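You operate a simulated robot arm through the tools that you are given. There is no shell and no other tool. Be economical: measure what you need, move in short steps, check, and stop when the job is done.

Carry out the task below with a simulated two-armed robot. There is one attempt and no reset: what you move stays moved.

TASK
Take the teal tea towel from the chair end of the table and hang it over the handle of the top drawer.

The check looks at the end state, three seconds after you hand in, the way a careful person would. Anything else that was tipped, shoved, dropped, spilled or broken makes it a failure. Flat cloth is picked up by pressing the open fingertips on it (5 to 10 N) and closing them slowly along it; thin cloth reads only 2 to 8 mm in the jaws.

THE ROBOT
Two 7-joint arms with two-finger parallel grippers on one trunk, on a base that drives. Base frame: it is fixed to the floor where the robot stands at the start and does not move with it; the origin is under the middle of the robot, x ahead of it, y to its left, z up. Readings come in m, degrees, newtons and seconds.
The left shoulder is at the start at [0.05, 0.165, 1.03], the right one opposite. With the tool pointing down near the work surface each hand reaches from about 0.2 to 0.7 m from the robot's upright axis, wherever it stands, measured 20 degrees to its own side. Payload 3.91 kg a hand.
The TCP of each hand is the grasp point between the finger pads, 0.03 m short of the fingertips. In the tool frame z runs along the fingers and y along their closing line. The gripper opens to 0.11 m. The fingers are 0.02 m wide and 0.01 m thick; the gripper's body (0.048 by 0.112 m) begins 0.055 m behind the TCP.
Orientation is that of the tool frame in the base frame, as [roll, pitch, yaw] about the fixed x, y, z axes, in that order (R = Rz(yaw) Ry(pitch) Rx(roll)). With the fingers straight down and closing along the base's y, the tool's x points along the base's -x, its y along +y and its z along -z.

THE INTERFACE
- The arms move only by the tool apply_moves. It takes "left_commands", "right_commands" or both (then of equal length, played together; a hand with none holds still); each is a list of rows, each an object (a shift or turn left out is 0, a gripper value left out holds the last) with "linear": the shift along the base's x, y, z in m, a list of three; "turn": the turn, a rotation vector about the base's x, y, z in degrees, a list of three. In form: [{"linear": [tx, ty, tz], "turn": [ax, ay, az]}, ...]. A call has 1 to 8 rows; each row shifts and turns the commanded pose from where the row before left it. "left_fingers" and "right_fingers" are, for a hand that has rows, the opening, from 0 (shut) to 1 (fully open), set as the call begins (left out, the last holds). Rows are played at 5 a second. More than 0.05 m and 8.6 degrees between two rows, or a gripper value outside its range, and nothing of the call is played. A pose out of reach is approached as far as the arm can. The call stops where the force on the tool passes 40 N (or 10 N more than at its start, if that is more) or the arm is blocked; 0.2 s more then pass. The fingers move at their own pace (about 0.045 m/s each) and stop on an object; they squeeze with about 31 N. The grip force told is the motor's: it shows also when the fingers shut on nothing. Time passes only in rows, and 0.2 s behind the last, so rows that do not move let the fingers close. The reply holds the time, the measured pose of the TCP, the force on the tool along the base axes, the opening and the grip force, in the units named above and with some noise, with the torque about the TCP (base axes, N m) and any sound that the robot's microphone picked up.
- Cameras (640 x 400 px; columns grow to the right, rows downward): "scene" is now at [0.1117, 0.0161, 1.2002]; the picture's right is [0.14, -0.99, 0.00], its down [-0.64, -0.09, -0.76] and it looks along [0.76, 0.11, -0.65] (base axes); focal length 251 px, centre (320, 200). "left" rides on the left gripper at [0.072, -0.017, -0.103] in its tool frame; the picture's right is [0.23, 0.97, 0.00], its down [-0.76, 0.18, -0.62] and it looks along [-0.61, 0.14, 0.78] (tool axes); focal length 222 px, centre (320, 200). "right" rides on the right gripper at [0.072, 0.017, -0.103] in its tool frame; the picture's right is [-0.23, 0.97, 0.00], its down [-0.76, -0.18, -0.62] and it looks along [-0.61, -0.14, 0.78] (tool axes); focal length 222 px, centre (320, 200). There is no depth. A picture from a camera that has moved, and an enlarged one, comes with that camera's place and axes in the base frame and with its lens. The place of the scene camera against the robot may be out by one fixed shift of up to 0.012 m in any direction.
- capture(camera): a new picture of that camera. No time passes.
- move_column(by): slides the trunk up (or, below 0, down) by that many m; the arms and the scene camera ride with it, the base frame stays. It gives what a move gives, with no picture.
- drive_base(legs): drives the robot by 1 to 6 legs, each [ahead, left, turn to the left] in m, m and degrees, along the robot's own axes; the way and the turn of a leg run together, so that a leg with both is an arc; at most 1.5 m and 180 degrees a leg. The arms and the cameras ride along, it lands a little off, and it stops where it bumps. It gives what a move gives.
- head_to(pan, tilt): turns the head with the scene camera to pan (to the left, within 80 degrees either way) and tilt (down, from -29 to 69), counted from straight ahead of the robot. It gives what a move gives.
- inspect(camera, box): a new picture of the part [left, top, right, bottom] of that camera's present view, enlarged. No time passes.
- finish_job(): hands the job in; it is judged then, once.

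Go step by step. Nothing tells you exact positions but the pictures and the camera data: compare them with the known pose of the tool, close in by small moves and look again before you grip or let go. The budget is 120 turns and 108 pictures, counting those below and the enlarged ones. Unless the task says otherwise, let go and move clear before handing in, and close with one line.

The tools are called after "Request:" by a JSON object that holds its "op" and its "data". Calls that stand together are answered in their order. apply_moves: Moves the arms, as the interface text tells. Its arguments: {"type":"object","properties":{"left_commands":{"type":"array"},"left_fingers":{"type":"number"},"right_commands":{"type":"array"},"right_fingers":{"type":"number"}},"required":[]} The other tools are called the same way: move_column (by) slides the trunk up or down; drive_base (legs) drives the base; head_to (pan, tilt) turns the head that bears the scene camera; capture (camera) takes a picture; inspect (camera, box) takes an enlarged picture of a part of a camera's view; finish_job () hands the job in.

At the start:

```text
t: 0.0
left_eef_pos: [0.3813, 0.3053, 0.9799]
left_tool_rot: [180.0, 0.0, -180.0]
left_force: [0.0, -0.4, 0.1]
left_moment: [0.0, 0.01, 0.01]
left_gripper_width: 0.1099
left_grip_force: 0.0
right_eef_pos: [0.4091, -0.0788, 0.9424]
right_tool_rot: [180.0, 0.0, 180.0]
right_force: [-0.3, -0.4, 0.4]
right_moment: [-0.01, 0.0, -0.05]
right_gripper_width: 0.1099
right_grip_force: 0.0
trunk travel left (down, up): [-0.25, 0.253]
robot x, y, heading: [-0.0009, 0.002, -0.0]
head pan, tilt: [7.9, 40.2]
```

scene: 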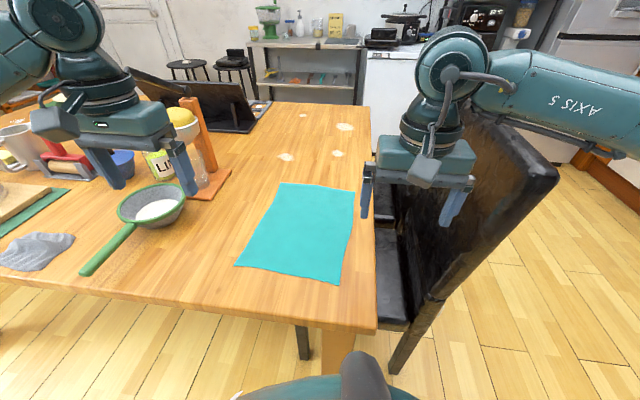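
right: 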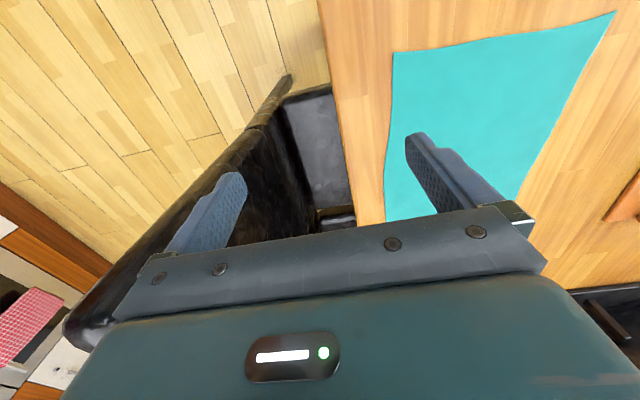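
left: 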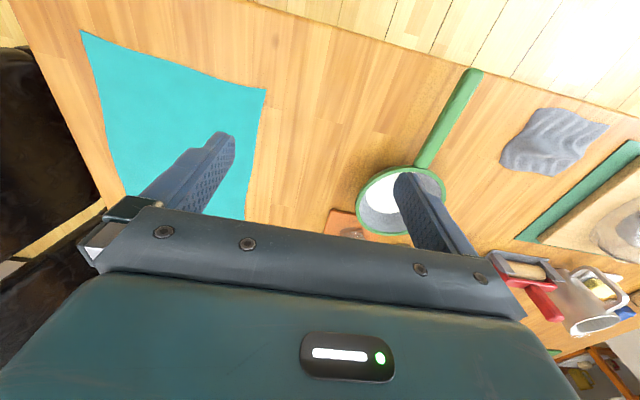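

I see the teal towel flat on the table's right end, beside the chair; no drawer is in view yet. I'll look around for the drawers.

Request:
{"op": "head_to", "data": {"pan": -70, "tilt": 30}}

Request:
{"op": "capture", "data": {"camera": "scene"}}

Request:
{"op": "head_to", "data": {"pan": 75, "tilt": 30}}

Request:
{"op": "capture", "data": {"camera": "scene"}}

Request:
{"op": "head_to", "data": {"pan": 0, "tilt": 15}}

Request:
{"op": "capture", "data": {"camera": "scene"}}

```text
t: 1.5
left_eef_pos: [0.3812, 0.3036, 0.9791]
left_tool_rot: [-180.0, 0.0, 180.0]
left_force: [0.3, 0.3, -0.3]
left_moment: [-0.01, 0.0, -0.01]
left_gripper_width: 0.1099
left_grip_force: 0.1
right_eef_pos: [0.4088, -0.0782, 0.9422]
right_tool_rot: [180.0, 0.0, 179.9]
right_force: [-0.3, -0.5, -0.2]
right_moment: [-0.01, 0.0, -0.04]
right_gripper_width: 0.1101
right_grip_force: 0.2
trunk travel left (down, up): [-0.25, 0.253]
robot x, y, heading: [0.0004, 0.0038, 0.2]
head pan, tilt: [-70.0, 30.0]
```

```text
104 pictures are left
camera scene: at [0.0587, -0.0806, 1.2159], right [-0.94, -0.34, 0.0], down [-0.17, 0.47, -0.87], along [0.3, -0.81, -0.5], focal length 251 px, centre (320, 200)
```

scene: 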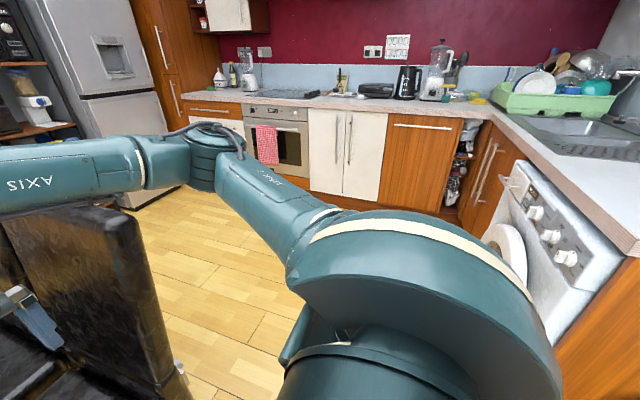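

```text
t: 3.8
left_eef_pos: [0.383, 0.3053, 0.9803]
left_tool_rot: [-180.0, 0.0, 179.9]
left_force: [0.0, -0.6, -1.0]
left_moment: [-0.01, -0.02, 0.01]
left_gripper_width: 0.11
left_grip_force: 0.1
right_eef_pos: [0.4101, -0.0795, 0.9413]
right_tool_rot: [-179.9, 0.0, 180.0]
right_force: [-0.3, 0.6, 0.4]
right_moment: [-0.05, 0.0, 0.0]
right_gripper_width: 0.1101
right_grip_force: 0.1
trunk travel left (down, up): [-0.25, 0.253]
robot x, y, heading: [0.0006, 0.0002, 0.1]
head pan, tilt: [75.0, 30.0]
```

```text
103 pictures are left
camera scene: at [0.0512, 0.0917, 1.216], right [0.97, -0.26, 0.0], down [-0.13, -0.48, -0.87], along [0.22, 0.84, -0.5], focal length 251 px, centre (320, 200)
```

scene: 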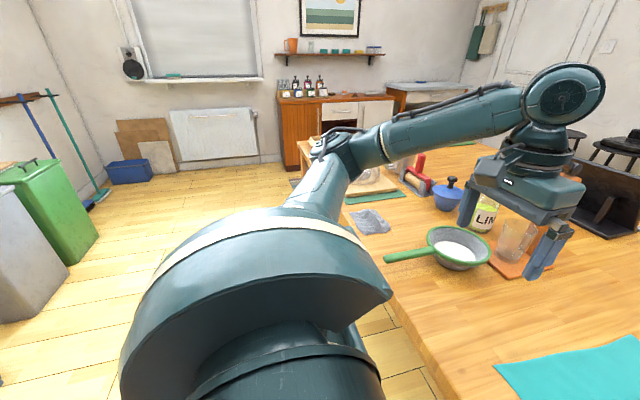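

```text
t: 5.3
left_eef_pos: [0.3805, 0.3051, 0.9798]
left_tool_rot: [180.0, 0.1, 179.9]
left_force: [1.4, -0.3, -0.5]
left_moment: [0.01, -0.02, 0.01]
left_gripper_width: 0.1101
left_grip_force: 0.0
right_eef_pos: [0.4087, -0.0776, 0.9428]
right_tool_rot: [179.9, 0.0, 180.0]
right_force: [0.4, -0.4, 0.1]
right_moment: [-0.05, -0.03, 0.0]
right_gripper_width: 0.1098
right_grip_force: 0.1
trunk travel left (down, up): [-0.25, 0.253]
robot x, y, heading: [0.0009, -0.0021, 0.1]
head pan, tilt: [0.0, 15.0]
```

```text
102 pictures are left
camera scene: at [0.1211, 0.0045, 1.2401], right [0.0, -1.0, 0.0], down [-0.26, 0.0, -0.97], along [0.97, 0.0, -0.26], focal length 251 px, centre (320, 200)
```

scene: 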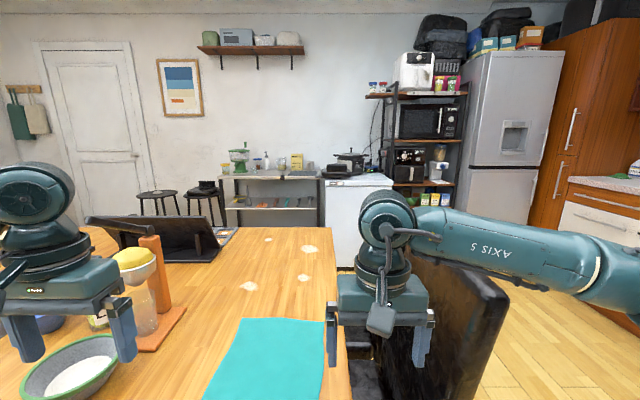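

Candidate drawers are in the counter on the right and maybe the low cabinet at the far left. I'll look closer at both.

Request:
{"op": "inspect", "data": {"camera": "scene", "box": [520, 160, 640, 260]}}

Request:
{"op": "head_to", "data": {"pan": -55, "tilt": 15}}

Request:
{"op": "capture", "data": {"camera": "scene"}}

Request:
{"op": "head_to", "data": {"pan": 78, "tilt": 15}}

Request:
{"op": "inspect", "data": {"camera": "scene", "box": [240, 100, 480, 250]}}

```text
4.00 times, centred on (580, 210) of scene
camera zoom: at [0.1211, 0.0045, 1.2401], right [0.0, -1.0, 0.0], down [-0.26, 0.0, -0.97], along [0.97, 0.0, -0.26], focal length 1006 px, centre (-720, 160)
```

zoom: 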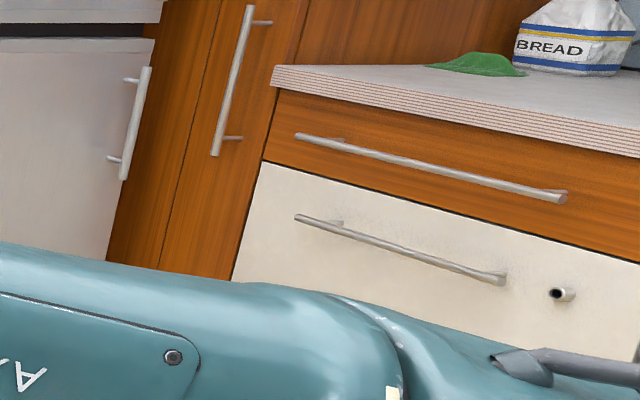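

```text
t: 6.5
left_eef_pos: [0.3818, 0.3051, 0.9798]
left_tool_rot: [179.9, 0.1, -180.0]
left_force: [0.0, 0.5, 0.0]
left_moment: [-0.04, -0.01, 0.03]
left_gripper_width: 0.1102
left_grip_force: 0.1
right_eef_pos: [0.4087, -0.0776, 0.9415]
right_tool_rot: [-180.0, -0.1, -180.0]
right_force: [1.0, -0.2, -0.2]
right_moment: [-0.02, 0.0, 0.0]
right_gripper_width: 0.1098
right_grip_force: 0.1
trunk travel left (down, up): [-0.25, 0.253]
robot x, y, heading: [0.002, 0.0002, 0.2]
head pan, tilt: [-55.0, 15.0]
```

```text
100 pictures are left
camera scene: at [0.0813, -0.0721, 1.2402], right [-0.82, -0.57, 0.0], down [-0.15, 0.21, -0.97], along [0.55, -0.79, -0.26], focal length 251 px, centre (320, 200)
```

scene: 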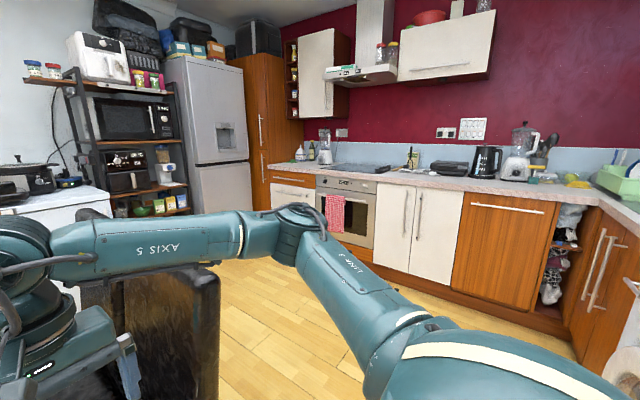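

```text
t: 8.7
left_eef_pos: [0.3828, 0.3043, 0.9792]
left_tool_rot: [-180.0, 0.1, 180.0]
left_force: [-0.3, -1.2, 0.5]
left_moment: [-0.01, 0.0, -0.01]
left_gripper_width: 0.1101
left_grip_force: 0.1
right_eef_pos: [0.4095, -0.0785, 0.9425]
right_tool_rot: [-179.9, 0.1, 179.9]
right_force: [0.4, 0.2, 0.3]
right_moment: [-0.02, -0.02, 0.02]
right_gripper_width: 0.1099
right_grip_force: 0.1
trunk travel left (down, up): [-0.25, 0.253]
robot x, y, heading: [-0.001, -0.0017, -0.2]
head pan, tilt: [78.0, 15.0]
```

```text
2.67 times, centred on (360, 175) of scene
camera zoom: at [0.0472, 0.0958, 1.2402], right [0.98, -0.21, 0.0], down [-0.05, -0.25, -0.97], along [0.2, 0.94, -0.26], focal length 670 px, centre (213, 267)
```

zoom: 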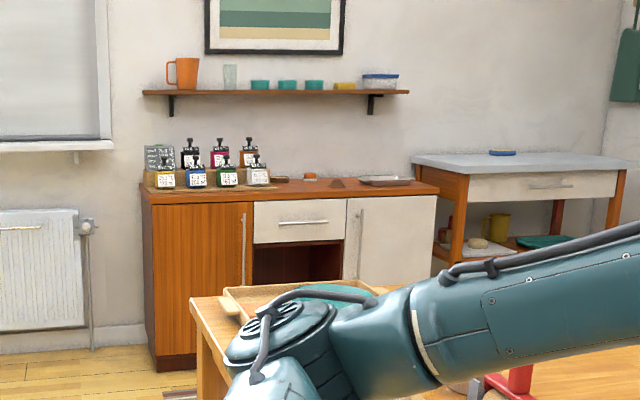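

The only stacked drawers are in the counter beside the oven; the wooden top one's handle is near (1.55–1.93, -1.89, ~0.8). First I'll fetch the towel (about 0.3 x 0.21 m), so I take a close view of it.

Request:
{"op": "head_to", "data": {"pan": 10, "tilt": 60}}

Request:
{"op": "capture", "data": {"camera": "scene"}}

```text
t: 10.1
left_eef_pos: [0.3809, 0.3053, 0.9808]
left_tool_rot: [179.9, 0.0, -179.9]
left_force: [0.3, 0.2, -0.3]
left_moment: [-0.02, 0.03, 0.04]
left_gripper_width: 0.11
left_grip_force: 0.1
right_eef_pos: [0.4094, -0.0783, 0.942]
right_tool_rot: [-180.0, 0.0, 179.9]
right_force: [0.3, -0.1, -0.7]
right_moment: [-0.02, -0.01, 0.0]
right_gripper_width: 0.1102
right_grip_force: 0.0
trunk travel left (down, up): [-0.25, 0.253]
robot x, y, heading: [0.0012, -0.0001, -0.1]
head pan, tilt: [10.0, 60.0]
```

```text
98 pictures are left
camera scene: at [0.0934, 0.016, 1.1739], right [0.17, -0.98, 0.0], down [-0.85, -0.15, -0.5], along [0.49, 0.09, -0.87], focal length 251 px, centre (320, 200)
```

scene: 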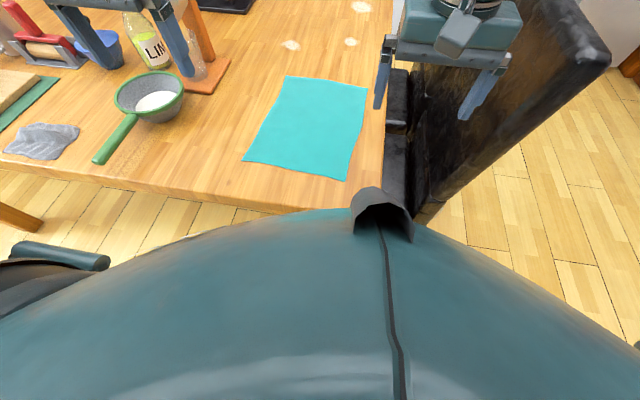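

The near corners of the towel come out at about (0.387, 0.018) and (0.40, 0.235). I bring both hands over them with the fingers half open.

Request:
{"op": "apply_moves", "data": {"left_commands": [{"linear": [0.0085, -0.025, -0.035]}, {"linear": [0.0085, -0.025, -0.035]}, {"linear": [0.0085, -0.025, -0.035]}, {"linear": [0.0085, -0.025, -0.035]}, {}], "right_commands": [{"linear": [0, 0.031, -0.0255]}, {"linear": [0, 0.031, -0.0255]}, {"linear": [0, 0.031, -0.0255]}, {"linear": [0, 0.032, -0.0255]}, {}], "left_fingers": 0.5, "right_fingers": 0.5}}

Request:
{"op": "capture", "data": {"camera": "right"}}

Request:
{"op": "capture", "data": {"camera": "left"}}

Request:
{"op": "capture", "data": {"camera": "scene"}}

```text
t: 11.2
left_eef_pos: [0.414, 0.2031, 0.8409]
left_tool_rot: [-179.9, 0.1, -180.0]
left_force: [0.0, 0.3, 0.3]
left_moment: [0.0, 0.03, -0.01]
left_gripper_width: 0.0553
left_grip_force: 0.1
right_eef_pos: [0.4118, 0.0468, 0.8392]
right_tool_rot: [-180.0, 0.1, 179.9]
right_force: [-0.3, 0.3, 0.7]
right_moment: [0.02, 0.0, -0.01]
right_gripper_width: 0.0549
right_grip_force: 0.1
trunk travel left (down, up): [-0.25, 0.253]
robot x, y, heading: [0.0018, 0.0032, 0.1]
head pan, tilt: [10.0, 60.0]
```

```text
97 pictures are left
camera right: at [0.3392, 0.0628, 0.9416], right [0.23, 0.97, 0.0], down [0.76, -0.18, 0.62], along [0.61, -0.14, -0.78], focal length 222 px, centre (320, 200)
```

right: 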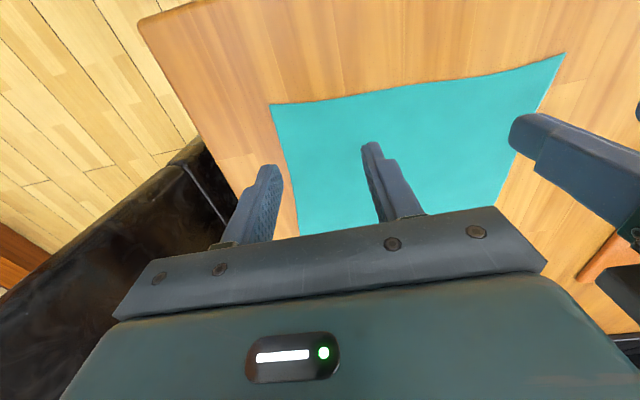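

```text
96 pictures are left
camera left: at [0.3405, 0.1863, 0.9437], right [-0.23, 0.97, 0.0], down [0.76, 0.18, 0.62], along [0.61, 0.14, -0.78], focal length 222 px, centre (320, 200)
```

left: 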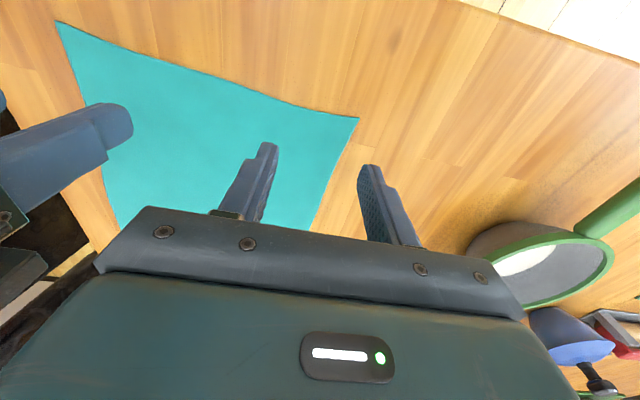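

```text
95 pictures are left
camera scene: at [0.0934, 0.016, 1.1739], right [0.17, -0.98, 0.0], down [-0.85, -0.15, -0.5], along [0.49, 0.09, -0.87], focal length 251 px, centre (320, 200)
```

scene: 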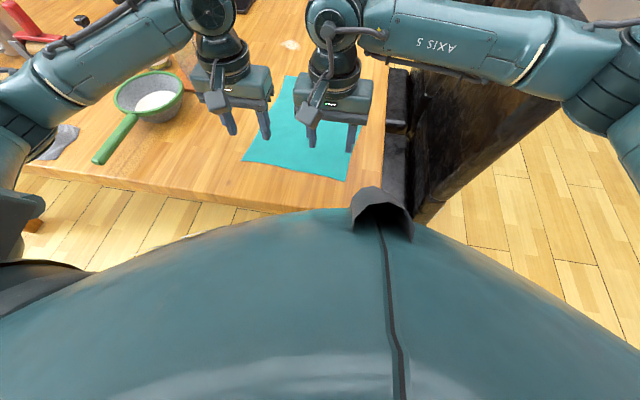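

The table top is at z≈0.75 and both views agree on the corners. I shift the left hand a little inward and lower both hands to just above the cloth.

Request:
{"op": "apply_moves", "data": {"left_commands": [{"linear": [0, -0.012, -0.02]}, {"linear": [0, 0, -0.02]}, {"linear": [0, 0, -0.011]}, {}], "right_commands": [{"linear": [-0.005, 0, -0.02]}, {"linear": [0, 0, -0.02]}, {"linear": [0, 0, -0.01]}, {}]}}

Request:
{"op": "capture", "data": {"camera": "right"}}

Request:
{"op": "capture", "data": {"camera": "left"}}

```text
t: 12.2
left_eef_pos: [0.4163, 0.1936, 0.7876]
left_tool_rot: [-180.0, 0.0, -180.0]
left_force: [0.3, -0.5, -0.3]
left_moment: [0.0, 0.01, 0.03]
left_gripper_width: 0.0552
left_grip_force: 0.0
right_eef_pos: [0.4057, 0.0463, 0.7889]
right_tool_rot: [180.0, 0.0, -180.0]
right_force: [0.7, 0.0, -0.1]
right_moment: [-0.04, -0.01, -0.02]
right_gripper_width: 0.055
right_grip_force: 0.1
trunk travel left (down, up): [-0.25, 0.253]
robot x, y, heading: [0.002, -0.0001, 0.0]
head pan, tilt: [10.0, 60.0]
```

```text
94 pictures are left
camera right: at [0.3335, 0.0624, 0.892], right [0.23, 0.97, 0.0], down [0.76, -0.18, 0.62], along [0.61, -0.14, -0.78], focal length 222 px, centre (320, 200)
```

right: 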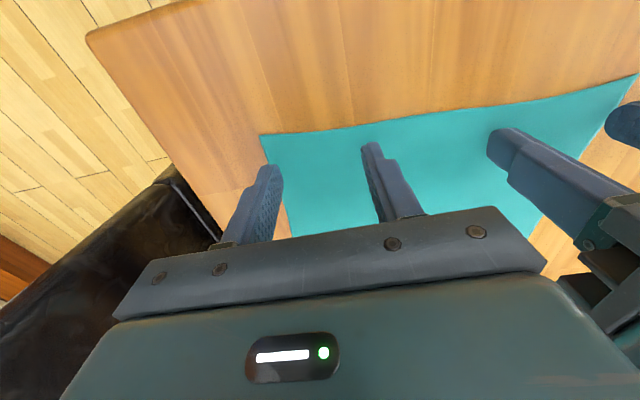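

```text
93 pictures are left
camera left: at [0.3422, 0.1765, 0.8913], right [-0.23, 0.97, 0.0], down [0.76, 0.18, 0.62], along [0.61, 0.14, -0.78], focal length 222 px, centre (320, 200)
```

left: 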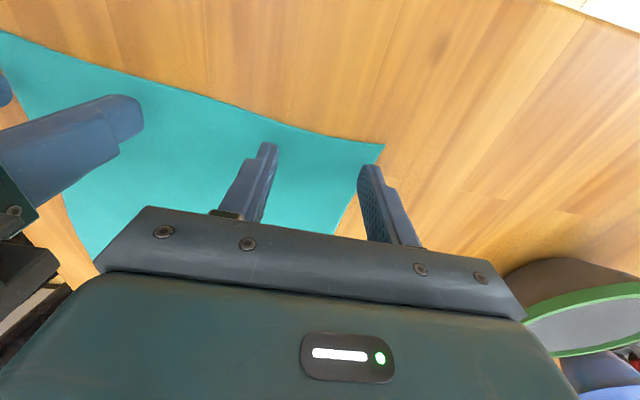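

The outer fingers sit near the cloth's side edges, so I narrow the opening slightly and shift inward, then press down in small steps.

Request:
{"op": "apply_moves", "data": {"left_commands": [{"linear": [0, -0.009, 0]}, {"linear": [0, 0, -0.004]}, {"linear": [0, 0, -0.003]}, {}], "right_commands": [{"linear": [0, 0.004, 0]}, {"linear": [0, 0, -0.004]}, {"linear": [0, 0, -0.004]}, {}], "left_fingers": 0.4, "right_fingers": 0.4}}

```text
t: 13.2
left_eef_pos: [0.4161, 0.1848, 0.7815]
left_tool_rot: [-180.0, 0.0, 180.0]
left_force: [-0.8, -0.1, 0.0]
left_moment: [-0.01, 0.01, -0.02]
left_gripper_width: 0.044
left_grip_force: 0.1
right_eef_pos: [0.4048, 0.0513, 0.7823]
right_tool_rot: [180.0, 0.0, -180.0]
right_force: [-0.3, -0.3, -0.1]
right_moment: [0.03, -0.01, 0.02]
right_gripper_width: 0.0438
right_grip_force: 0.1
trunk travel left (down, up): [-0.25, 0.253]
robot x, y, heading: [0.0038, 0.0003, -0.1]
head pan, tilt: [10.0, 60.0]
```

No contact yet; a few more millimetres.

Request:
{"op": "apply_moves", "data": {"left_commands": [{"linear": [0, 0, -0.002]}, {"linear": [0, 0, -0.0015]}, {}], "right_commands": [{"linear": [0, 0, -0.002]}, {"linear": [0, 0, -0.0015]}, {}]}}

```text
t: 14.1
left_eef_pos: [0.4156, 0.1831, 0.7815]
left_tool_rot: [180.0, 0.4, -179.8]
left_force: [1.1, 4.3, 24.0]
left_moment: [0.28, 0.18, -0.08]
left_gripper_width: 0.044
left_grip_force: 0.1
right_eef_pos: [0.404, 0.0518, 0.7822]
right_tool_rot: [179.9, 0.4, 179.9]
right_force: [3.3, -0.7, 15.4]
right_moment: [-0.22, -0.03, 0.07]
right_gripper_width: 0.044
right_grip_force: 0.0
trunk travel left (down, up): [-0.25, 0.253]
robot x, y, heading: [0.0015, -0.0028, -0.1]
head pan, tilt: [10.0, 60.0]
```

Too hard by a bit; I ease off toward 5–10 N.

Request:
{"op": "apply_moves", "data": {"left_commands": [{"linear": [0, 0, -0.0]}, {"linear": [0, 0, 0.002]}, {}], "right_commands": [{"linear": [0, 0, 0.0]}, {"linear": [0, 0, 0.001]}, {}]}}

```text
t: 14.8
left_eef_pos: [0.4159, 0.1834, 0.7819]
left_tool_rot: [179.9, 0.1, -179.9]
left_force: [3.4, 2.4, 20.7]
left_moment: [0.21, 0.04, -0.06]
left_gripper_width: 0.0438
left_grip_force: 0.0
right_eef_pos: [0.4024, 0.0509, 0.7814]
right_tool_rot: [179.8, 0.3, 180.0]
right_force: [4.6, 1.1, 16.4]
right_moment: [-0.15, -0.08, 0.03]
right_gripper_width: 0.044
right_grip_force: 0.0
trunk travel left (down, up): [-0.25, 0.253]
robot x, y, heading: [-0.0025, 0.001, 0.4]
head pan, tilt: [10.0, 60.0]
```

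Request:
{"op": "apply_moves", "data": {"left_commands": [{"linear": [0, 0, 0.0015]}, {}], "right_commands": [{"linear": [0, 0, 0.001]}, {}]}}

```text
t: 15.4
left_eef_pos: [0.4147, 0.1843, 0.7819]
left_tool_rot: [179.9, -0.1, 179.9]
left_force: [2.1, -0.2, 6.6]
left_moment: [0.02, -0.05, -0.03]
left_gripper_width: 0.0439
left_grip_force: 0.1
right_eef_pos: [0.403, 0.0512, 0.7822]
right_tool_rot: [-180.0, 0.0, -180.0]
right_force: [-0.5, 3.3, 12.6]
right_moment: [-0.03, 0.03, 0.03]
right_gripper_width: 0.0438
right_grip_force: 0.2
trunk travel left (down, up): [-0.25, 0.253]
robot x, y, heading: [-0.0006, 0.0051, -0.0]
head pan, tilt: [10.0, 60.0]
```

Left about 7 N, right about 12 N: good. Closing slowly in stages.

Request:
{"op": "apply_moves", "data": {"left_commands": [{}, {}], "right_commands": [{"linear": [0, 0, 0.0005]}, {}], "left_fingers": 0.3, "right_fingers": 0.3}}

Request:
{"op": "apply_moves", "data": {"left_commands": [{}, {}], "right_commands": [{}, {}], "left_fingers": 0.2, "right_fingers": 0.2}}

Request:
{"op": "apply_moves", "data": {"left_commands": [{}, {}], "right_commands": [{}, {}], "left_fingers": 0.1, "right_fingers": 0.1}}

Request:
{"op": "apply_moves", "data": {"left_commands": [{}, {}, {}], "right_commands": [{}, {}, {}], "left_fingers": 0, "right_fingers": 0}}

Request:
{"op": "capture", "data": {"camera": "right"}}

Request:
{"op": "capture", "data": {"camera": "left"}}

```text
t: 16.1
left_eef_pos: [0.4169, 0.1837, 0.782]
left_tool_rot: [-180.0, -0.1, 180.0]
left_force: [-0.2, -0.4, 2.0]
left_moment: [-0.01, 0.01, 0.05]
left_gripper_width: 0.0332
left_grip_force: 0.6
right_eef_pos: [0.4037, 0.0497, 0.7814]
right_tool_rot: [-179.8, -0.1, 180.0]
right_force: [-1.7, 0.4, 7.5]
right_moment: [0.0, 0.1, -0.01]
right_gripper_width: 0.0331
right_grip_force: 0.3
trunk travel left (down, up): [-0.25, 0.253]
robot x, y, heading: [0.002, 0.0012, 0.0]
head pan, tilt: [10.0, 60.0]
```

```text
t: 16.6
left_eef_pos: [0.4153, 0.184, 0.7813]
left_tool_rot: [-180.0, 0.0, 179.9]
left_force: [0.3, 0.3, 0.9]
left_moment: [0.0, 0.01, 0.02]
left_gripper_width: 0.022
left_grip_force: 0.0
right_eef_pos: [0.4043, 0.0497, 0.7813]
right_tool_rot: [179.9, 0.0, -180.0]
right_force: [-0.8, 0.0, 3.3]
right_moment: [-0.05, 0.02, -0.02]
right_gripper_width: 0.0218
right_grip_force: 0.1
trunk travel left (down, up): [-0.25, 0.253]
robot x, y, heading: [-0.0014, -0.0036, 0.1]
head pan, tilt: [10.0, 60.0]
```

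```text
t: 17.2
left_eef_pos: [0.4164, 0.1834, 0.78]
left_tool_rot: [180.0, -0.1, 180.0]
left_force: [0.1, 0.5, 0.7]
left_moment: [0.02, -0.02, 0.01]
left_gripper_width: 0.0111
left_grip_force: 0.1
right_eef_pos: [0.4052, 0.05, 0.782]
right_tool_rot: [-180.0, 0.0, -179.9]
right_force: [0.7, 0.0, 1.8]
right_moment: [-0.02, 0.01, -0.04]
right_gripper_width: 0.0109
right_grip_force: 0.0
trunk travel left (down, up): [-0.25, 0.253]
robot x, y, heading: [-0.0038, -0.0028, 0.0]
head pan, tilt: [10.0, 60.0]
```

```text
t: 18.1
left_eef_pos: [0.4156, 0.1831, 0.7806]
left_tool_rot: [-180.0, 0.0, -180.0]
left_force: [0.2, 0.6, 0.4]
left_moment: [0.0, 0.01, -0.04]
left_gripper_width: 0.0
left_grip_force: 30.9
right_eef_pos: [0.4057, 0.0509, 0.7824]
right_tool_rot: [179.9, 0.0, 180.0]
right_force: [0.3, -0.3, 2.4]
right_moment: [-0.03, 0.01, -0.03]
right_gripper_width: 0.0066
right_grip_force: 30.3
trunk travel left (down, up): [-0.25, 0.253]
robot x, y, heading: [-0.0001, 0.0008, 0.1]
head pan, tilt: [10.0, 60.0]
```

```text
92 pictures are left
camera right: at [0.3327, 0.0658, 0.8847], right [0.23, 0.97, 0.0], down [0.76, -0.18, 0.62], along [0.61, -0.14, -0.78], focal length 222 px, centre (320, 200)
```

right: 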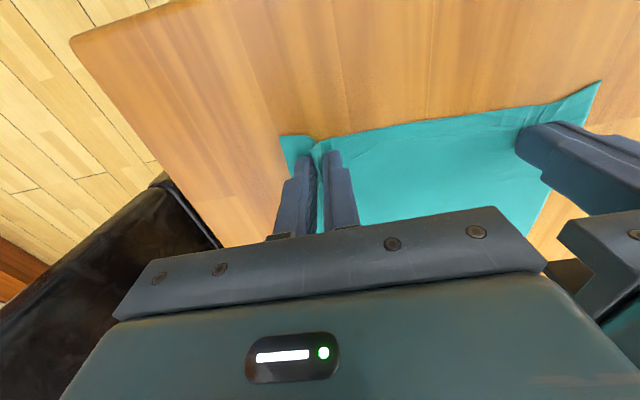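

```text
91 pictures are left
camera left: at [0.3425, 0.1675, 0.8853], right [-0.23, 0.97, 0.0], down [0.76, 0.18, 0.62], along [0.61, 0.14, -0.78], focal length 222 px, centre (320, 200)
```

left: 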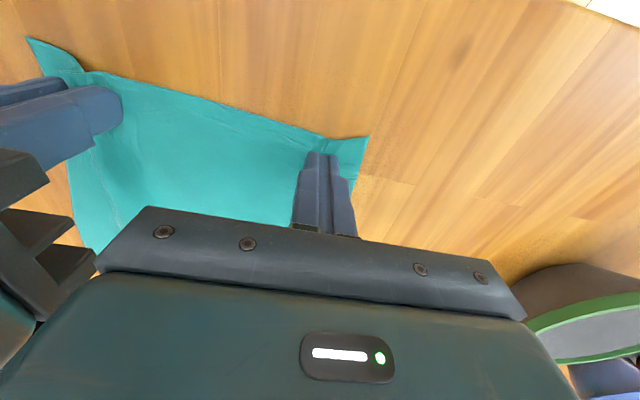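

The right hand holds a fold (6.6 mm); the left closed on nothing. I reopen the left, shift inward a touch and press again.

Request:
{"op": "apply_moves", "data": {"left_commands": [{"linear": [0, 0, 0.006]}, {"linear": [-0.004, -0.0, 0]}, {}, {"linear": [0, 0, -0.006]}, {"linear": [0, 0, -0.001]}, {}], "left_fingers": 0.4}}

```text
t: 19.4
left_eef_pos: [0.4108, 0.1837, 0.7817]
left_tool_rot: [179.9, 0.2, 179.9]
left_force: [0.7, -0.1, 3.2]
left_moment: [0.01, -0.02, 0.02]
left_gripper_width: 0.044
left_grip_force: 0.1
right_eef_pos: [0.4046, 0.0495, 0.7812]
right_tool_rot: [-180.0, 0.0, -180.0]
right_force: [0.3, -0.6, 2.8]
right_moment: [-0.01, 0.0, -0.02]
right_gripper_width: 0.0068
right_grip_force: 31.2
trunk travel left (down, up): [-0.25, 0.253]
robot x, y, heading: [0.0028, -0.0001, 0.0]
head pan, tilt: [10.0, 60.0]
```

Request:
{"op": "apply_moves", "data": {"left_commands": [{"linear": [0, 0, -0.0013]}, {}, {}]}}

```text
t: 20.2
left_eef_pos: [0.411, 0.1825, 0.7809]
left_tool_rot: [-179.9, 0.3, -180.0]
left_force: [1.9, 1.4, 13.1]
left_moment: [0.01, 0.0, 0.0]
left_gripper_width: 0.0437
left_grip_force: 0.1
right_eef_pos: [0.403, 0.0506, 0.7812]
right_tool_rot: [180.0, 0.1, -180.0]
right_force: [0.5, 0.8, 1.2]
right_moment: [-0.02, -0.01, -0.04]
right_gripper_width: 0.0068
right_grip_force: 31.2
trunk travel left (down, up): [-0.25, 0.253]
robot x, y, heading: [-0.0009, -0.0002, -0.1]
head pan, tilt: [10.0, 60.0]
```

Request:
{"op": "apply_moves", "data": {"left_commands": [{}, {}], "left_fingers": 0.3}}

Request:
{"op": "apply_moves", "data": {"left_commands": [{"linear": [0, 0, -0.0004]}, {}], "left_fingers": 0.2}}

Request:
{"op": "apply_moves", "data": {"left_commands": [{"linear": [0, 0, -0.0003]}, {}], "left_fingers": 0.1}}

Request:
{"op": "apply_moves", "data": {"left_commands": [{}, {}, {}], "left_fingers": 0}}

Request:
{"op": "capture", "data": {"camera": "left"}}

```text
t: 20.9
left_eef_pos: [0.4108, 0.1834, 0.7814]
left_tool_rot: [180.0, 0.1, -180.0]
left_force: [0.8, -2.0, 17.2]
left_moment: [0.01, 0.05, 0.03]
left_gripper_width: 0.0332
left_grip_force: 0.3
right_eef_pos: [0.4031, 0.0512, 0.7825]
right_tool_rot: [179.9, 0.1, -179.9]
right_force: [0.0, 2.0, 0.2]
right_moment: [0.03, -0.05, -0.01]
right_gripper_width: 0.0065
right_grip_force: 30.9
trunk travel left (down, up): [-0.25, 0.253]
robot x, y, heading: [0.0027, 0.0001, -0.0]
head pan, tilt: [10.0, 60.0]
```

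```text
t: 21.4
left_eef_pos: [0.4121, 0.1829, 0.7804]
left_tool_rot: [-179.9, 0.3, -179.9]
left_force: [-0.4, -4.7, 24.3]
left_moment: [-0.13, 0.13, 0.01]
left_gripper_width: 0.0215
left_grip_force: 0.1
right_eef_pos: [0.4039, 0.0508, 0.7823]
right_tool_rot: [179.9, 0.2, -180.0]
right_force: [-0.4, 3.5, -0.7]
right_moment: [0.11, 0.01, -0.03]
right_gripper_width: 0.0066
right_grip_force: 30.9
trunk travel left (down, up): [-0.25, 0.253]
robot x, y, heading: [0.001, 0.0002, -0.0]
head pan, tilt: [10.0, 60.0]
```

```text
t: 22.1
left_eef_pos: [0.4109, 0.1829, 0.7812]
left_tool_rot: [-179.9, 0.2, -180.0]
left_force: [0.7, -7.4, 29.4]
left_moment: [-0.24, 0.06, 0.06]
left_gripper_width: 0.0118
left_grip_force: 0.8
right_eef_pos: [0.4037, 0.0512, 0.7836]
right_tool_rot: [180.0, 0.1, -180.0]
right_force: [-0.3, 7.0, 0.1]
right_moment: [0.24, 0.0, -0.01]
right_gripper_width: 0.007
right_grip_force: 31.2
trunk travel left (down, up): [-0.25, 0.253]
robot x, y, heading: [-0.0014, 0.001, 0.1]
head pan, tilt: [10.0, 60.0]
```

```text
t: 22.9
left_eef_pos: [0.412, 0.1845, 0.7809]
left_tool_rot: [-180.0, 0.3, -179.9]
left_force: [-0.6, -1.1, 31.5]
left_moment: [-0.07, 0.0, 0.04]
left_gripper_width: 0.0026
left_grip_force: 31.6
right_eef_pos: [0.4021, 0.05, 0.7836]
right_tool_rot: [180.0, 0.1, -179.9]
right_force: [0.4, 7.3, 0.2]
right_moment: [0.22, -0.02, -0.01]
right_gripper_width: 0.0067
right_grip_force: 31.1
trunk travel left (down, up): [-0.25, 0.253]
robot x, y, heading: [-0.0016, 0.0022, -0.1]
head pan, tilt: [10.0, 60.0]
```

```text
90 pictures are left
camera left: at [0.3378, 0.1682, 0.8843], right [-0.23, 0.97, 0.0], down [0.76, 0.18, 0.63], along [0.61, 0.14, -0.78], focal length 222 px, centre (320, 200)
```

left: 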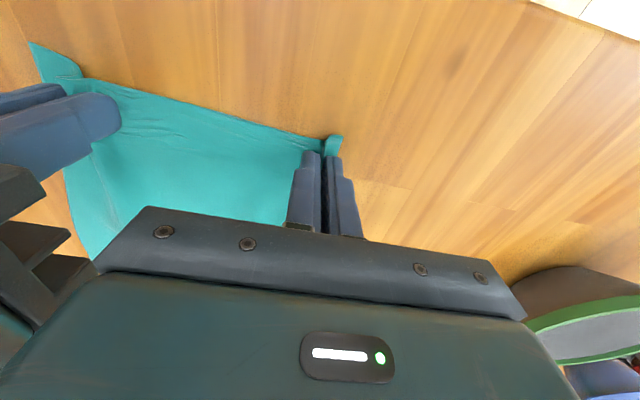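

Now the left reads 2.6 mm with cloth in it. I relax the sideways tension a little and lift both hands slightly to check.

Request:
{"op": "apply_moves", "data": {"left_commands": [{"linear": [0, -0.003, 0.004]}, {"linear": [0, 0, 0.016]}, {"linear": [0, 0, 0.02]}, {"linear": [0, 0, 0.02]}, {}], "right_commands": [{"linear": [0, 0.003, 0.0]}, {"linear": [0, 0, 0.018]}, {"linear": [0, 0, 0.02]}, {"linear": [0, 0, 0.02]}, {}]}}

Request:
{"op": "capture", "data": {"camera": "left"}}

Request:
{"op": "capture", "data": {"camera": "scene"}}

```text
t: 24.1
left_eef_pos: [0.4117, 0.1811, 0.839]
left_tool_rot: [-180.0, -0.1, -180.0]
left_force: [-0.2, -0.1, 0.4]
left_moment: [-0.03, 0.0, 0.02]
left_gripper_width: 0.0022
left_grip_force: 31.1
right_eef_pos: [0.4045, 0.0533, 0.8404]
right_tool_rot: [179.9, 0.0, -179.9]
right_force: [0.3, 0.4, 0.7]
right_moment: [0.0, 0.02, -0.01]
right_gripper_width: 0.0064
right_grip_force: 30.8
trunk travel left (down, up): [-0.25, 0.253]
robot x, y, heading: [-0.001, 0.0011, -0.3]
head pan, tilt: [10.0, 60.0]
```

```text
89 pictures are left
camera left: at [0.3388, 0.1648, 0.9421], right [-0.23, 0.97, 0.0], down [0.76, 0.18, 0.62], along [0.61, 0.14, -0.78], focal length 222 px, centre (320, 200)
```

left: 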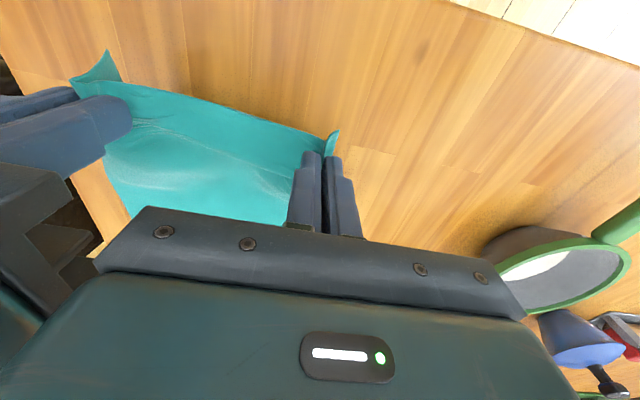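

```text
88 pictures are left
camera scene: at [0.0933, 0.016, 1.1738], right [0.17, -0.98, 0.0], down [-0.85, -0.15, -0.5], along [0.49, 0.09, -0.87], focal length 251 px, centre (320, 200)
```

scene: 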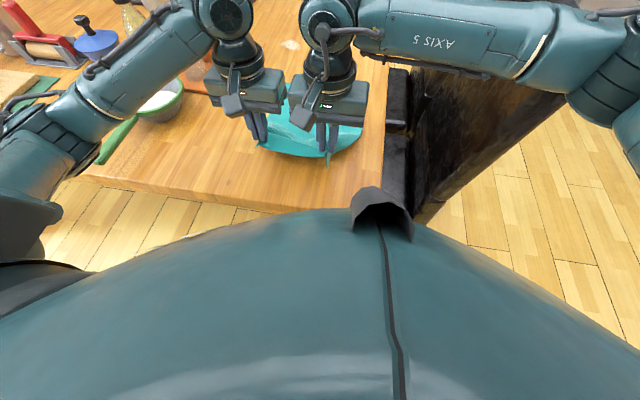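

Both hands hold the edge. I lift the towel straight up, then draw it towards the robot.

Request:
{"op": "apply_moves", "data": {"left_commands": [{"linear": [0, 0, 0.04]}, {"linear": [0, 0, 0.04]}, {"linear": [0, 0, 0.04]}, {"linear": [0, 0, 0.04]}, {"linear": [0, 0, 0.04]}, {"linear": [0, 0, 0.04]}, {"linear": [0, 0, 0.04]}, {}], "right_commands": [{"linear": [0, 0, 0.04]}, {"linear": [0, 0, 0.04]}, {"linear": [0, 0, 0.04]}, {"linear": [0, 0, 0.04]}, {"linear": [0, 0, 0.04]}, {"linear": [0, 0, 0.04]}, {"linear": [0, 0, 0.04]}, {}]}}

Request:
{"op": "head_to", "data": {"pan": -10, "tilt": 40}}

Request:
{"op": "capture", "data": {"camera": "scene"}}

Request:
{"op": "capture", "data": {"camera": "left"}}

```text
t: 25.9
left_eef_pos: [0.4083, 0.1816, 1.1196]
left_tool_rot: [180.0, 0.0, -179.9]
left_force: [-0.7, -0.4, -0.7]
left_moment: [-0.04, -0.01, 0.01]
left_gripper_width: 0.0024
left_grip_force: 30.9
right_eef_pos: [0.4041, 0.0545, 1.1174]
right_tool_rot: [179.9, 0.0, -179.9]
right_force: [-1.0, 0.5, -0.4]
right_moment: [0.03, -0.01, -0.02]
right_gripper_width: 0.0066
right_grip_force: 31.0
trunk travel left (down, up): [-0.25, 0.253]
robot x, y, heading: [0.0013, -0.0013, 0.0]
head pan, tilt: [10.0, 60.0]
```

```text
t: 26.7
left_eef_pos: [0.408, 0.1814, 1.1199]
left_tool_rot: [180.0, -0.1, -179.9]
left_force: [-1.0, 0.0, 0.1]
left_moment: [0.02, 0.01, -0.03]
left_gripper_width: 0.0021
left_grip_force: 30.7
right_eef_pos: [0.4035, 0.0547, 1.1176]
right_tool_rot: [179.9, 0.0, -180.0]
right_force: [0.3, 0.7, -0.7]
right_moment: [0.01, -0.02, 0.0]
right_gripper_width: 0.0064
right_grip_force: 31.4
trunk travel left (down, up): [-0.25, 0.253]
robot x, y, heading: [-0.0008, -0.0029, 0.1]
head pan, tilt: [-10.0, 40.0]
```

```text
87 pictures are left
camera scene: at [0.1114, -0.0103, 1.2005], right [-0.17, -0.98, 0.0], down [-0.63, 0.11, -0.77], along [0.75, -0.13, -0.64], focal length 251 px, centre (320, 200)
```

scene: 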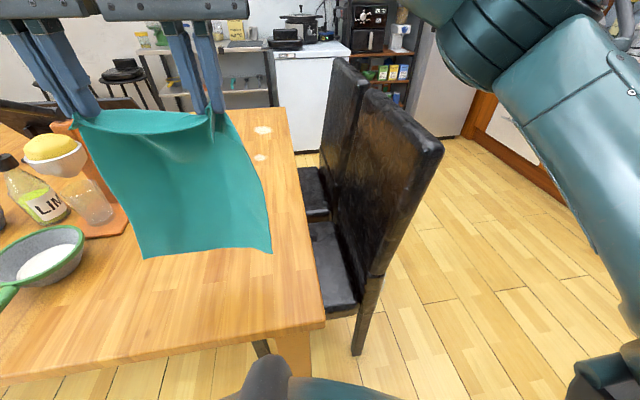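

```text
86 pictures are left
camera left: at [0.3363, 0.1655, 1.2231], right [-0.23, 0.97, 0.0], down [0.76, 0.18, 0.62], along [0.61, 0.14, -0.78], focal length 222 px, centre (320, 200)
```

left: 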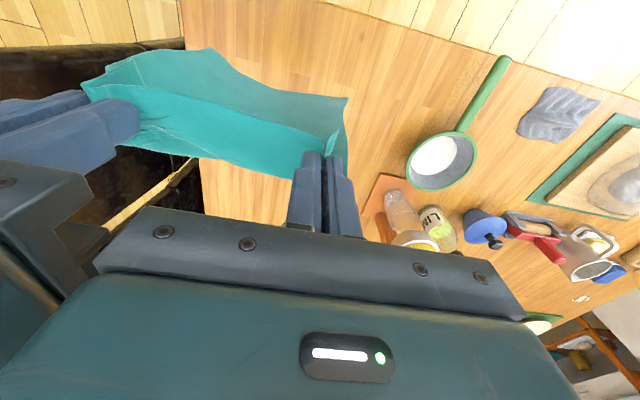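

The towel hangs cleanly from both hands. I draw the hands in, back off a little, and turn right toward the counter.

Request:
{"op": "apply_moves", "data": {"left_commands": [{"linear": [-0.03, 0, 0]}, {"linear": [-0.03, 0, 0]}, {}], "right_commands": [{"linear": [-0.03, 0, 0]}, {"linear": [-0.03, 0, 0]}, {}]}}

Request:
{"op": "drive_base", "data": {"legs": [[-0.12, 0, 0], [0, 0, -90]]}}

Request:
{"op": "head_to", "data": {"pan": 35, "tilt": 40}}

Request:
{"op": "capture", "data": {"camera": "scene"}}

Request:
{"op": "head_to", "data": {"pan": -40, "tilt": 50}}

Request:
{"op": "capture", "data": {"camera": "scene"}}

```text
t: 27.5
left_eef_pos: [0.3505, 0.1798, 1.1189]
left_tool_rot: [179.9, 0.0, -180.0]
left_force: [0.8, 0.2, -0.2]
left_moment: [-0.05, -0.01, 0.03]
left_gripper_width: 0.0025
left_grip_force: 30.3
right_eef_pos: [0.3441, 0.055, 1.1172]
right_tool_rot: [-179.9, 0.0, 179.9]
right_force: [0.3, -0.2, -0.1]
right_moment: [0.0, -0.02, -0.02]
right_gripper_width: 0.0065
right_grip_force: 31.3
trunk travel left (down, up): [-0.25, 0.253]
robot x, y, heading: [0.0009, -0.002, 0.1]
head pan, tilt: [-10.0, 40.0]
```

```text
t: 32.6
left_eef_pos: [0.0567, -0.354, 1.1197]
left_tool_rot: [180.0, 0.0, 89.2]
left_force: [0.0, -0.5, -0.3]
left_moment: [0.01, -0.05, 0.01]
left_gripper_width: 0.0023
left_grip_force: 30.8
right_eef_pos: [-0.0706, -0.3441, 1.1169]
right_tool_rot: [179.9, 0.0, 89.1]
right_force: [0.3, -0.5, -0.8]
right_moment: [-0.03, -0.02, 0.01]
right_gripper_width: 0.0025
right_grip_force: 31.1
trunk travel left (down, up): [-0.25, 0.253]
robot x, y, heading: [-0.1221, -0.0016, -91.1]
head pan, tilt: [-10.0, 40.0]
```

```text
t: 33.7
left_eef_pos: [0.0569, -0.3536, 1.119]
left_tool_rot: [180.0, 0.0, 89.1]
left_force: [-0.1, 0.5, -0.1]
left_moment: [0.0, 0.01, 0.04]
left_gripper_width: 0.0026
left_grip_force: 30.8
right_eef_pos: [-0.071, -0.3453, 1.1188]
right_tool_rot: [-180.0, 0.0, 89.0]
right_force: [0.6, 0.0, 0.4]
right_moment: [0.02, 0.01, 0.0]
right_gripper_width: 0.0026
right_grip_force: 31.3
trunk travel left (down, up): [-0.25, 0.253]
robot x, y, heading: [-0.1192, -0.0028, -91.0]
head pan, tilt: [35.0, 40.0]
```

```text
85 pictures are left
camera scene: at [-0.074, -0.0954, 1.2006], right [-0.83, -0.56, 0.0], down [-0.36, 0.53, -0.77], along [0.43, -0.63, -0.64], focal length 251 px, centre (320, 200)
```

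scene: 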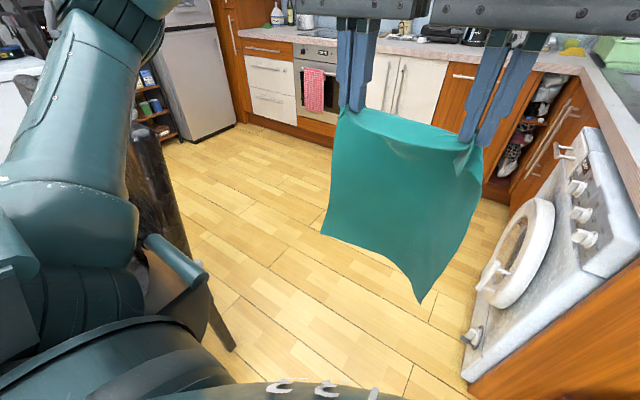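

```text
t: 35.2
left_eef_pos: [0.0564, -0.353, 1.1193]
left_tool_rot: [180.0, -0.1, 89.1]
left_force: [0.1, -0.1, -0.3]
left_moment: [0.0, -0.03, 0.01]
left_gripper_width: 0.0024
left_grip_force: 30.9
right_eef_pos: [-0.0709, -0.3453, 1.1173]
right_tool_rot: [-180.0, 0.0, 89.0]
right_force: [0.2, 0.4, -0.3]
right_moment: [0.0, -0.02, 0.04]
right_gripper_width: 0.0023
right_grip_force: 31.4
trunk travel left (down, up): [-0.25, 0.253]
robot x, y, heading: [-0.1183, -0.0, -90.9]
head pan, tilt: [-40.0, 50.0]
```

```text
84 pictures are left
camera scene: at [-0.1719, -0.0832, 1.1864], right [-0.76, 0.65, 0.0], down [0.5, 0.58, -0.64], along [-0.42, -0.49, -0.77], focal length 251 px, centre (320, 200)
```

scene: 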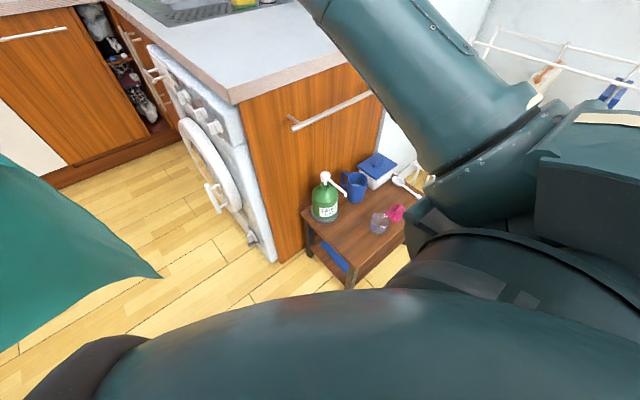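

The path runs between the washing machine (x≈-0.38) and the chair (x≈0.47). I raise the trunk so the arms clear the chair back, then drive through the middle.

Request:
{"op": "move_column", "data": {"by": 0.24}}

Request:
{"op": "head_to", "data": {"pan": 45, "tilt": 45}}

Request:
{"op": "capture", "data": {"camera": "scene"}}

```text
t: 37.7
left_eef_pos: [0.0564, -0.3541, 1.3589]
left_tool_rot: [179.9, 0.0, 89.1]
left_force: [-0.2, 0.1, 0.5]
left_moment: [0.0, 0.0, 0.0]
left_gripper_width: 0.0025
left_grip_force: 31.3
right_eef_pos: [-0.0708, -0.3458, 1.3578]
right_tool_rot: [180.0, 0.0, 89.2]
right_force: [0.7, -0.6, -0.1]
right_moment: [0.02, 0.0, 0.03]
right_gripper_width: 0.0024
right_grip_force: 31.7
trunk travel left (down, up): [-0.49, 0.013]
robot x, y, heading: [-0.1208, -0.0016, -90.8]
head pan, tilt: [-40.0, 50.0]
```

```text
t: 39.3
left_eef_pos: [0.0561, -0.3542, 1.3584]
left_tool_rot: [-180.0, 0.0, 89.2]
left_force: [0.1, -0.3, -1.1]
left_moment: [-0.04, -0.01, 0.05]
left_gripper_width: 0.0024
left_grip_force: 30.9
right_eef_pos: [-0.0703, -0.3438, 1.3577]
right_tool_rot: [180.0, 0.0, 89.1]
right_force: [-0.6, -0.1, 0.0]
right_moment: [-0.03, 0.01, 0.01]
right_gripper_width: 0.0024
right_grip_force: 30.7
trunk travel left (down, up): [-0.49, 0.013]
robot x, y, heading: [-0.1208, -0.0023, -91.0]
head pan, tilt: [45.0, 45.0]
```

```text
83 pictures are left
camera scene: at [-0.065, -0.0834, 1.4333], right [-0.72, -0.7, 0.0], down [-0.49, 0.51, -0.71], along [0.49, -0.51, -0.71], focal length 251 px, centre (320, 200)
```

scene: 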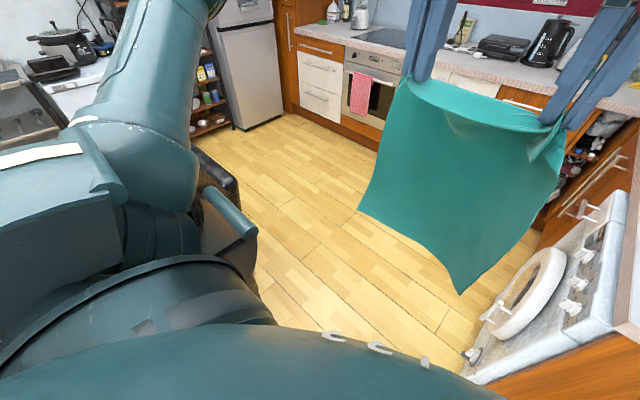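

Request:
{"op": "drive_base", "data": {"legs": [[0.45, 0.16, 1], [0.65, 0, 0]]}}

Request:
{"op": "head_to", "data": {"pan": 60, "tilt": 30}}

Request:
{"op": "capture", "data": {"camera": "scene"}}

```text
t: 45.3
left_eef_pos: [0.2184, -1.4442, 1.3572]
left_tool_rot: [180.0, 0.0, 90.1]
left_force: [-0.6, 0.4, -0.5]
left_moment: [-0.02, -0.02, 0.03]
left_gripper_width: 0.0023
left_grip_force: 30.4
right_eef_pos: [0.0905, -1.4374, 1.3575]
right_tool_rot: [180.0, 0.0, 89.9]
right_force: [0.2, 0.0, 0.5]
right_moment: [0.01, 0.01, 0.01]
right_gripper_width: 0.0025
right_grip_force: 31.3
trunk travel left (down, up): [-0.49, 0.013]
robot x, y, heading: [0.0314, -1.0935, -89.8]
head pan, tilt: [45.0, 45.0]
```

```text
t: 46.0
left_eef_pos: [0.2182, -1.4435, 1.3589]
left_tool_rot: [-180.0, -0.1, 90.0]
left_force: [0.3, 0.3, -0.7]
left_moment: [-0.03, 0.01, 0.01]
left_gripper_width: 0.0025
left_grip_force: 31.1
right_eef_pos: [0.0916, -1.4371, 1.3584]
right_tool_rot: [179.9, 0.0, 89.9]
right_force: [-0.1, -0.1, -0.4]
right_moment: [0.0, 0.01, 0.04]
right_gripper_width: 0.0026
right_grip_force: 30.4
trunk travel left (down, up): [-0.49, 0.013]
robot x, y, heading: [0.0386, -1.09, -90.0]
head pan, tilt: [60.0, 30.0]
```

```text
82 pictures are left
camera scene: at [0.1131, -1.163, 1.4559], right [-0.5, -0.87, 0.0], down [-0.43, 0.25, -0.87], along [0.75, -0.43, -0.5], focal length 251 px, centre (320, 200)
```

scene: 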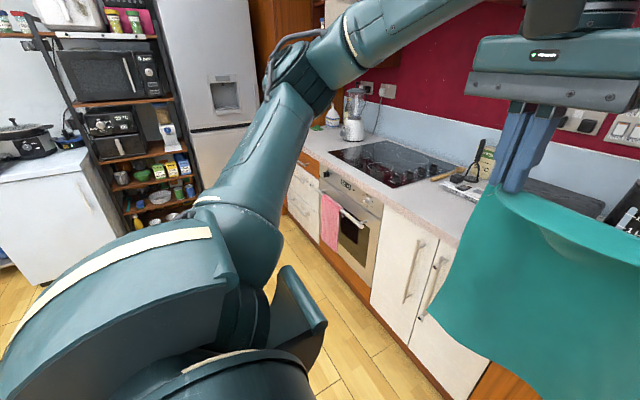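

The way along the counter is clear; I strafe left toward the drawers.

Request:
{"op": "drive_base", "data": {"legs": [[0, 1.35, 0]]}}

Request:
{"op": "head_to", "data": {"pan": 30, "tilt": 45}}

Request:
{"op": "capture", "data": {"camera": "scene"}}

```text
t: 58.0
left_eef_pos: [1.5507, -1.4633, 1.3596]
left_tool_rot: [-180.0, 0.0, 88.7]
left_force: [0.2, 0.7, -0.1]
left_moment: [0.0, 0.02, 0.05]
left_gripper_width: 0.0022
left_grip_force: 30.8
right_eef_pos: [1.4237, -1.4525, 1.3577]
right_tool_rot: [179.9, -0.1, 88.7]
right_force: [0.4, 0.0, -1.7]
right_moment: [-0.03, 0.01, 0.03]
right_gripper_width: 0.0024
right_grip_force: 31.0
trunk travel left (down, up): [-0.49, 0.013]
robot x, y, heading: [1.375, -1.1104, -91.1]
head pan, tilt: [60.0, 30.0]
```

```text
t: 59.0
left_eef_pos: [1.5508, -1.4626, 1.3595]
left_tool_rot: [180.0, 0.0, 88.6]
left_force: [-0.9, -0.3, 0.9]
left_moment: [0.01, 0.02, 0.04]
left_gripper_width: 0.0026
left_grip_force: 31.6
right_eef_pos: [1.424, -1.4533, 1.3569]
right_tool_rot: [-180.0, -0.1, 88.6]
right_force: [-0.1, 0.2, -0.5]
right_moment: [-0.02, -0.02, 0.03]
right_gripper_width: 0.0024
right_grip_force: 30.7
trunk travel left (down, up): [-0.49, 0.013]
robot x, y, heading: [1.3724, -1.1077, -91.3]
head pan, tilt: [30.0, 45.0]
```

```text
81 pictures are left
camera scene: at [1.4135, -1.204, 1.4334], right [-0.88, -0.48, 0.0], down [-0.34, 0.62, -0.71], along [0.34, -0.62, -0.71], focal length 251 px, centre (320, 200)
```

scene: 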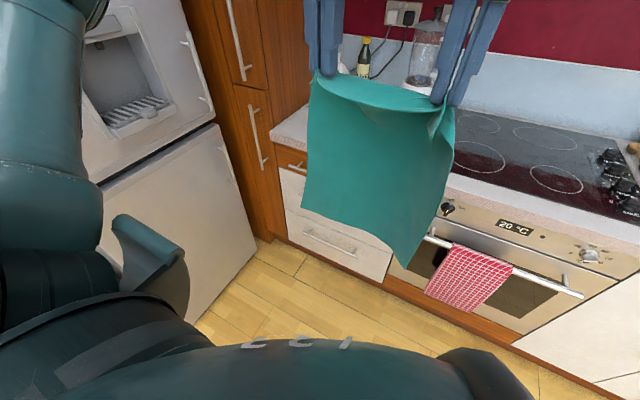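

The towel blocks the head camera's view of the handle; I check the wrist view and a zoom.

Request:
{"op": "capture", "data": {"camera": "left"}}

Request:
{"op": "inspect", "data": {"camera": "scene", "box": [250, 110, 410, 290]}}

```text
80 pictures are left
camera left: at [1.5348, -1.389, 1.4623], right [0.98, 0.21, 0.0], down [0.16, -0.77, 0.62], along [0.13, -0.61, -0.78], focal length 222 px, centre (320, 200)
```

left: 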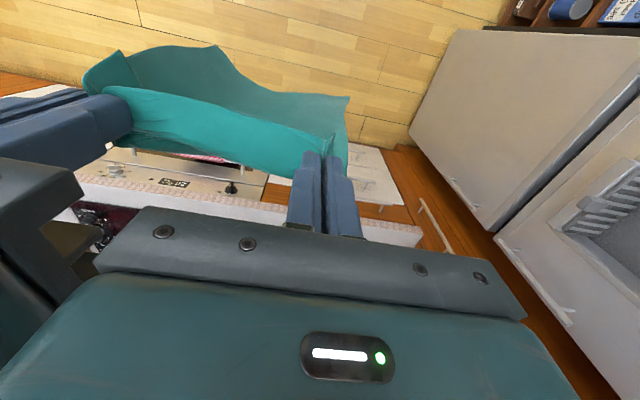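

```text
2.22 times, centred on (330, 200) of scene
camera zoom: at [1.4135, -1.204, 1.4334], right [-0.88, -0.48, 0.0], down [-0.34, 0.62, -0.71], along [0.34, -0.62, -0.71], focal length 559 px, centre (298, 200)
```

zoom: 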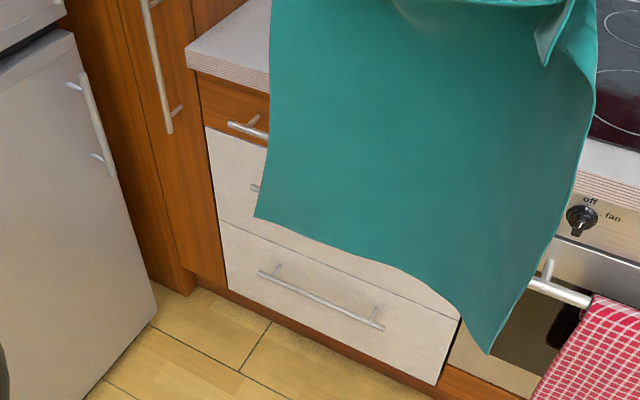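

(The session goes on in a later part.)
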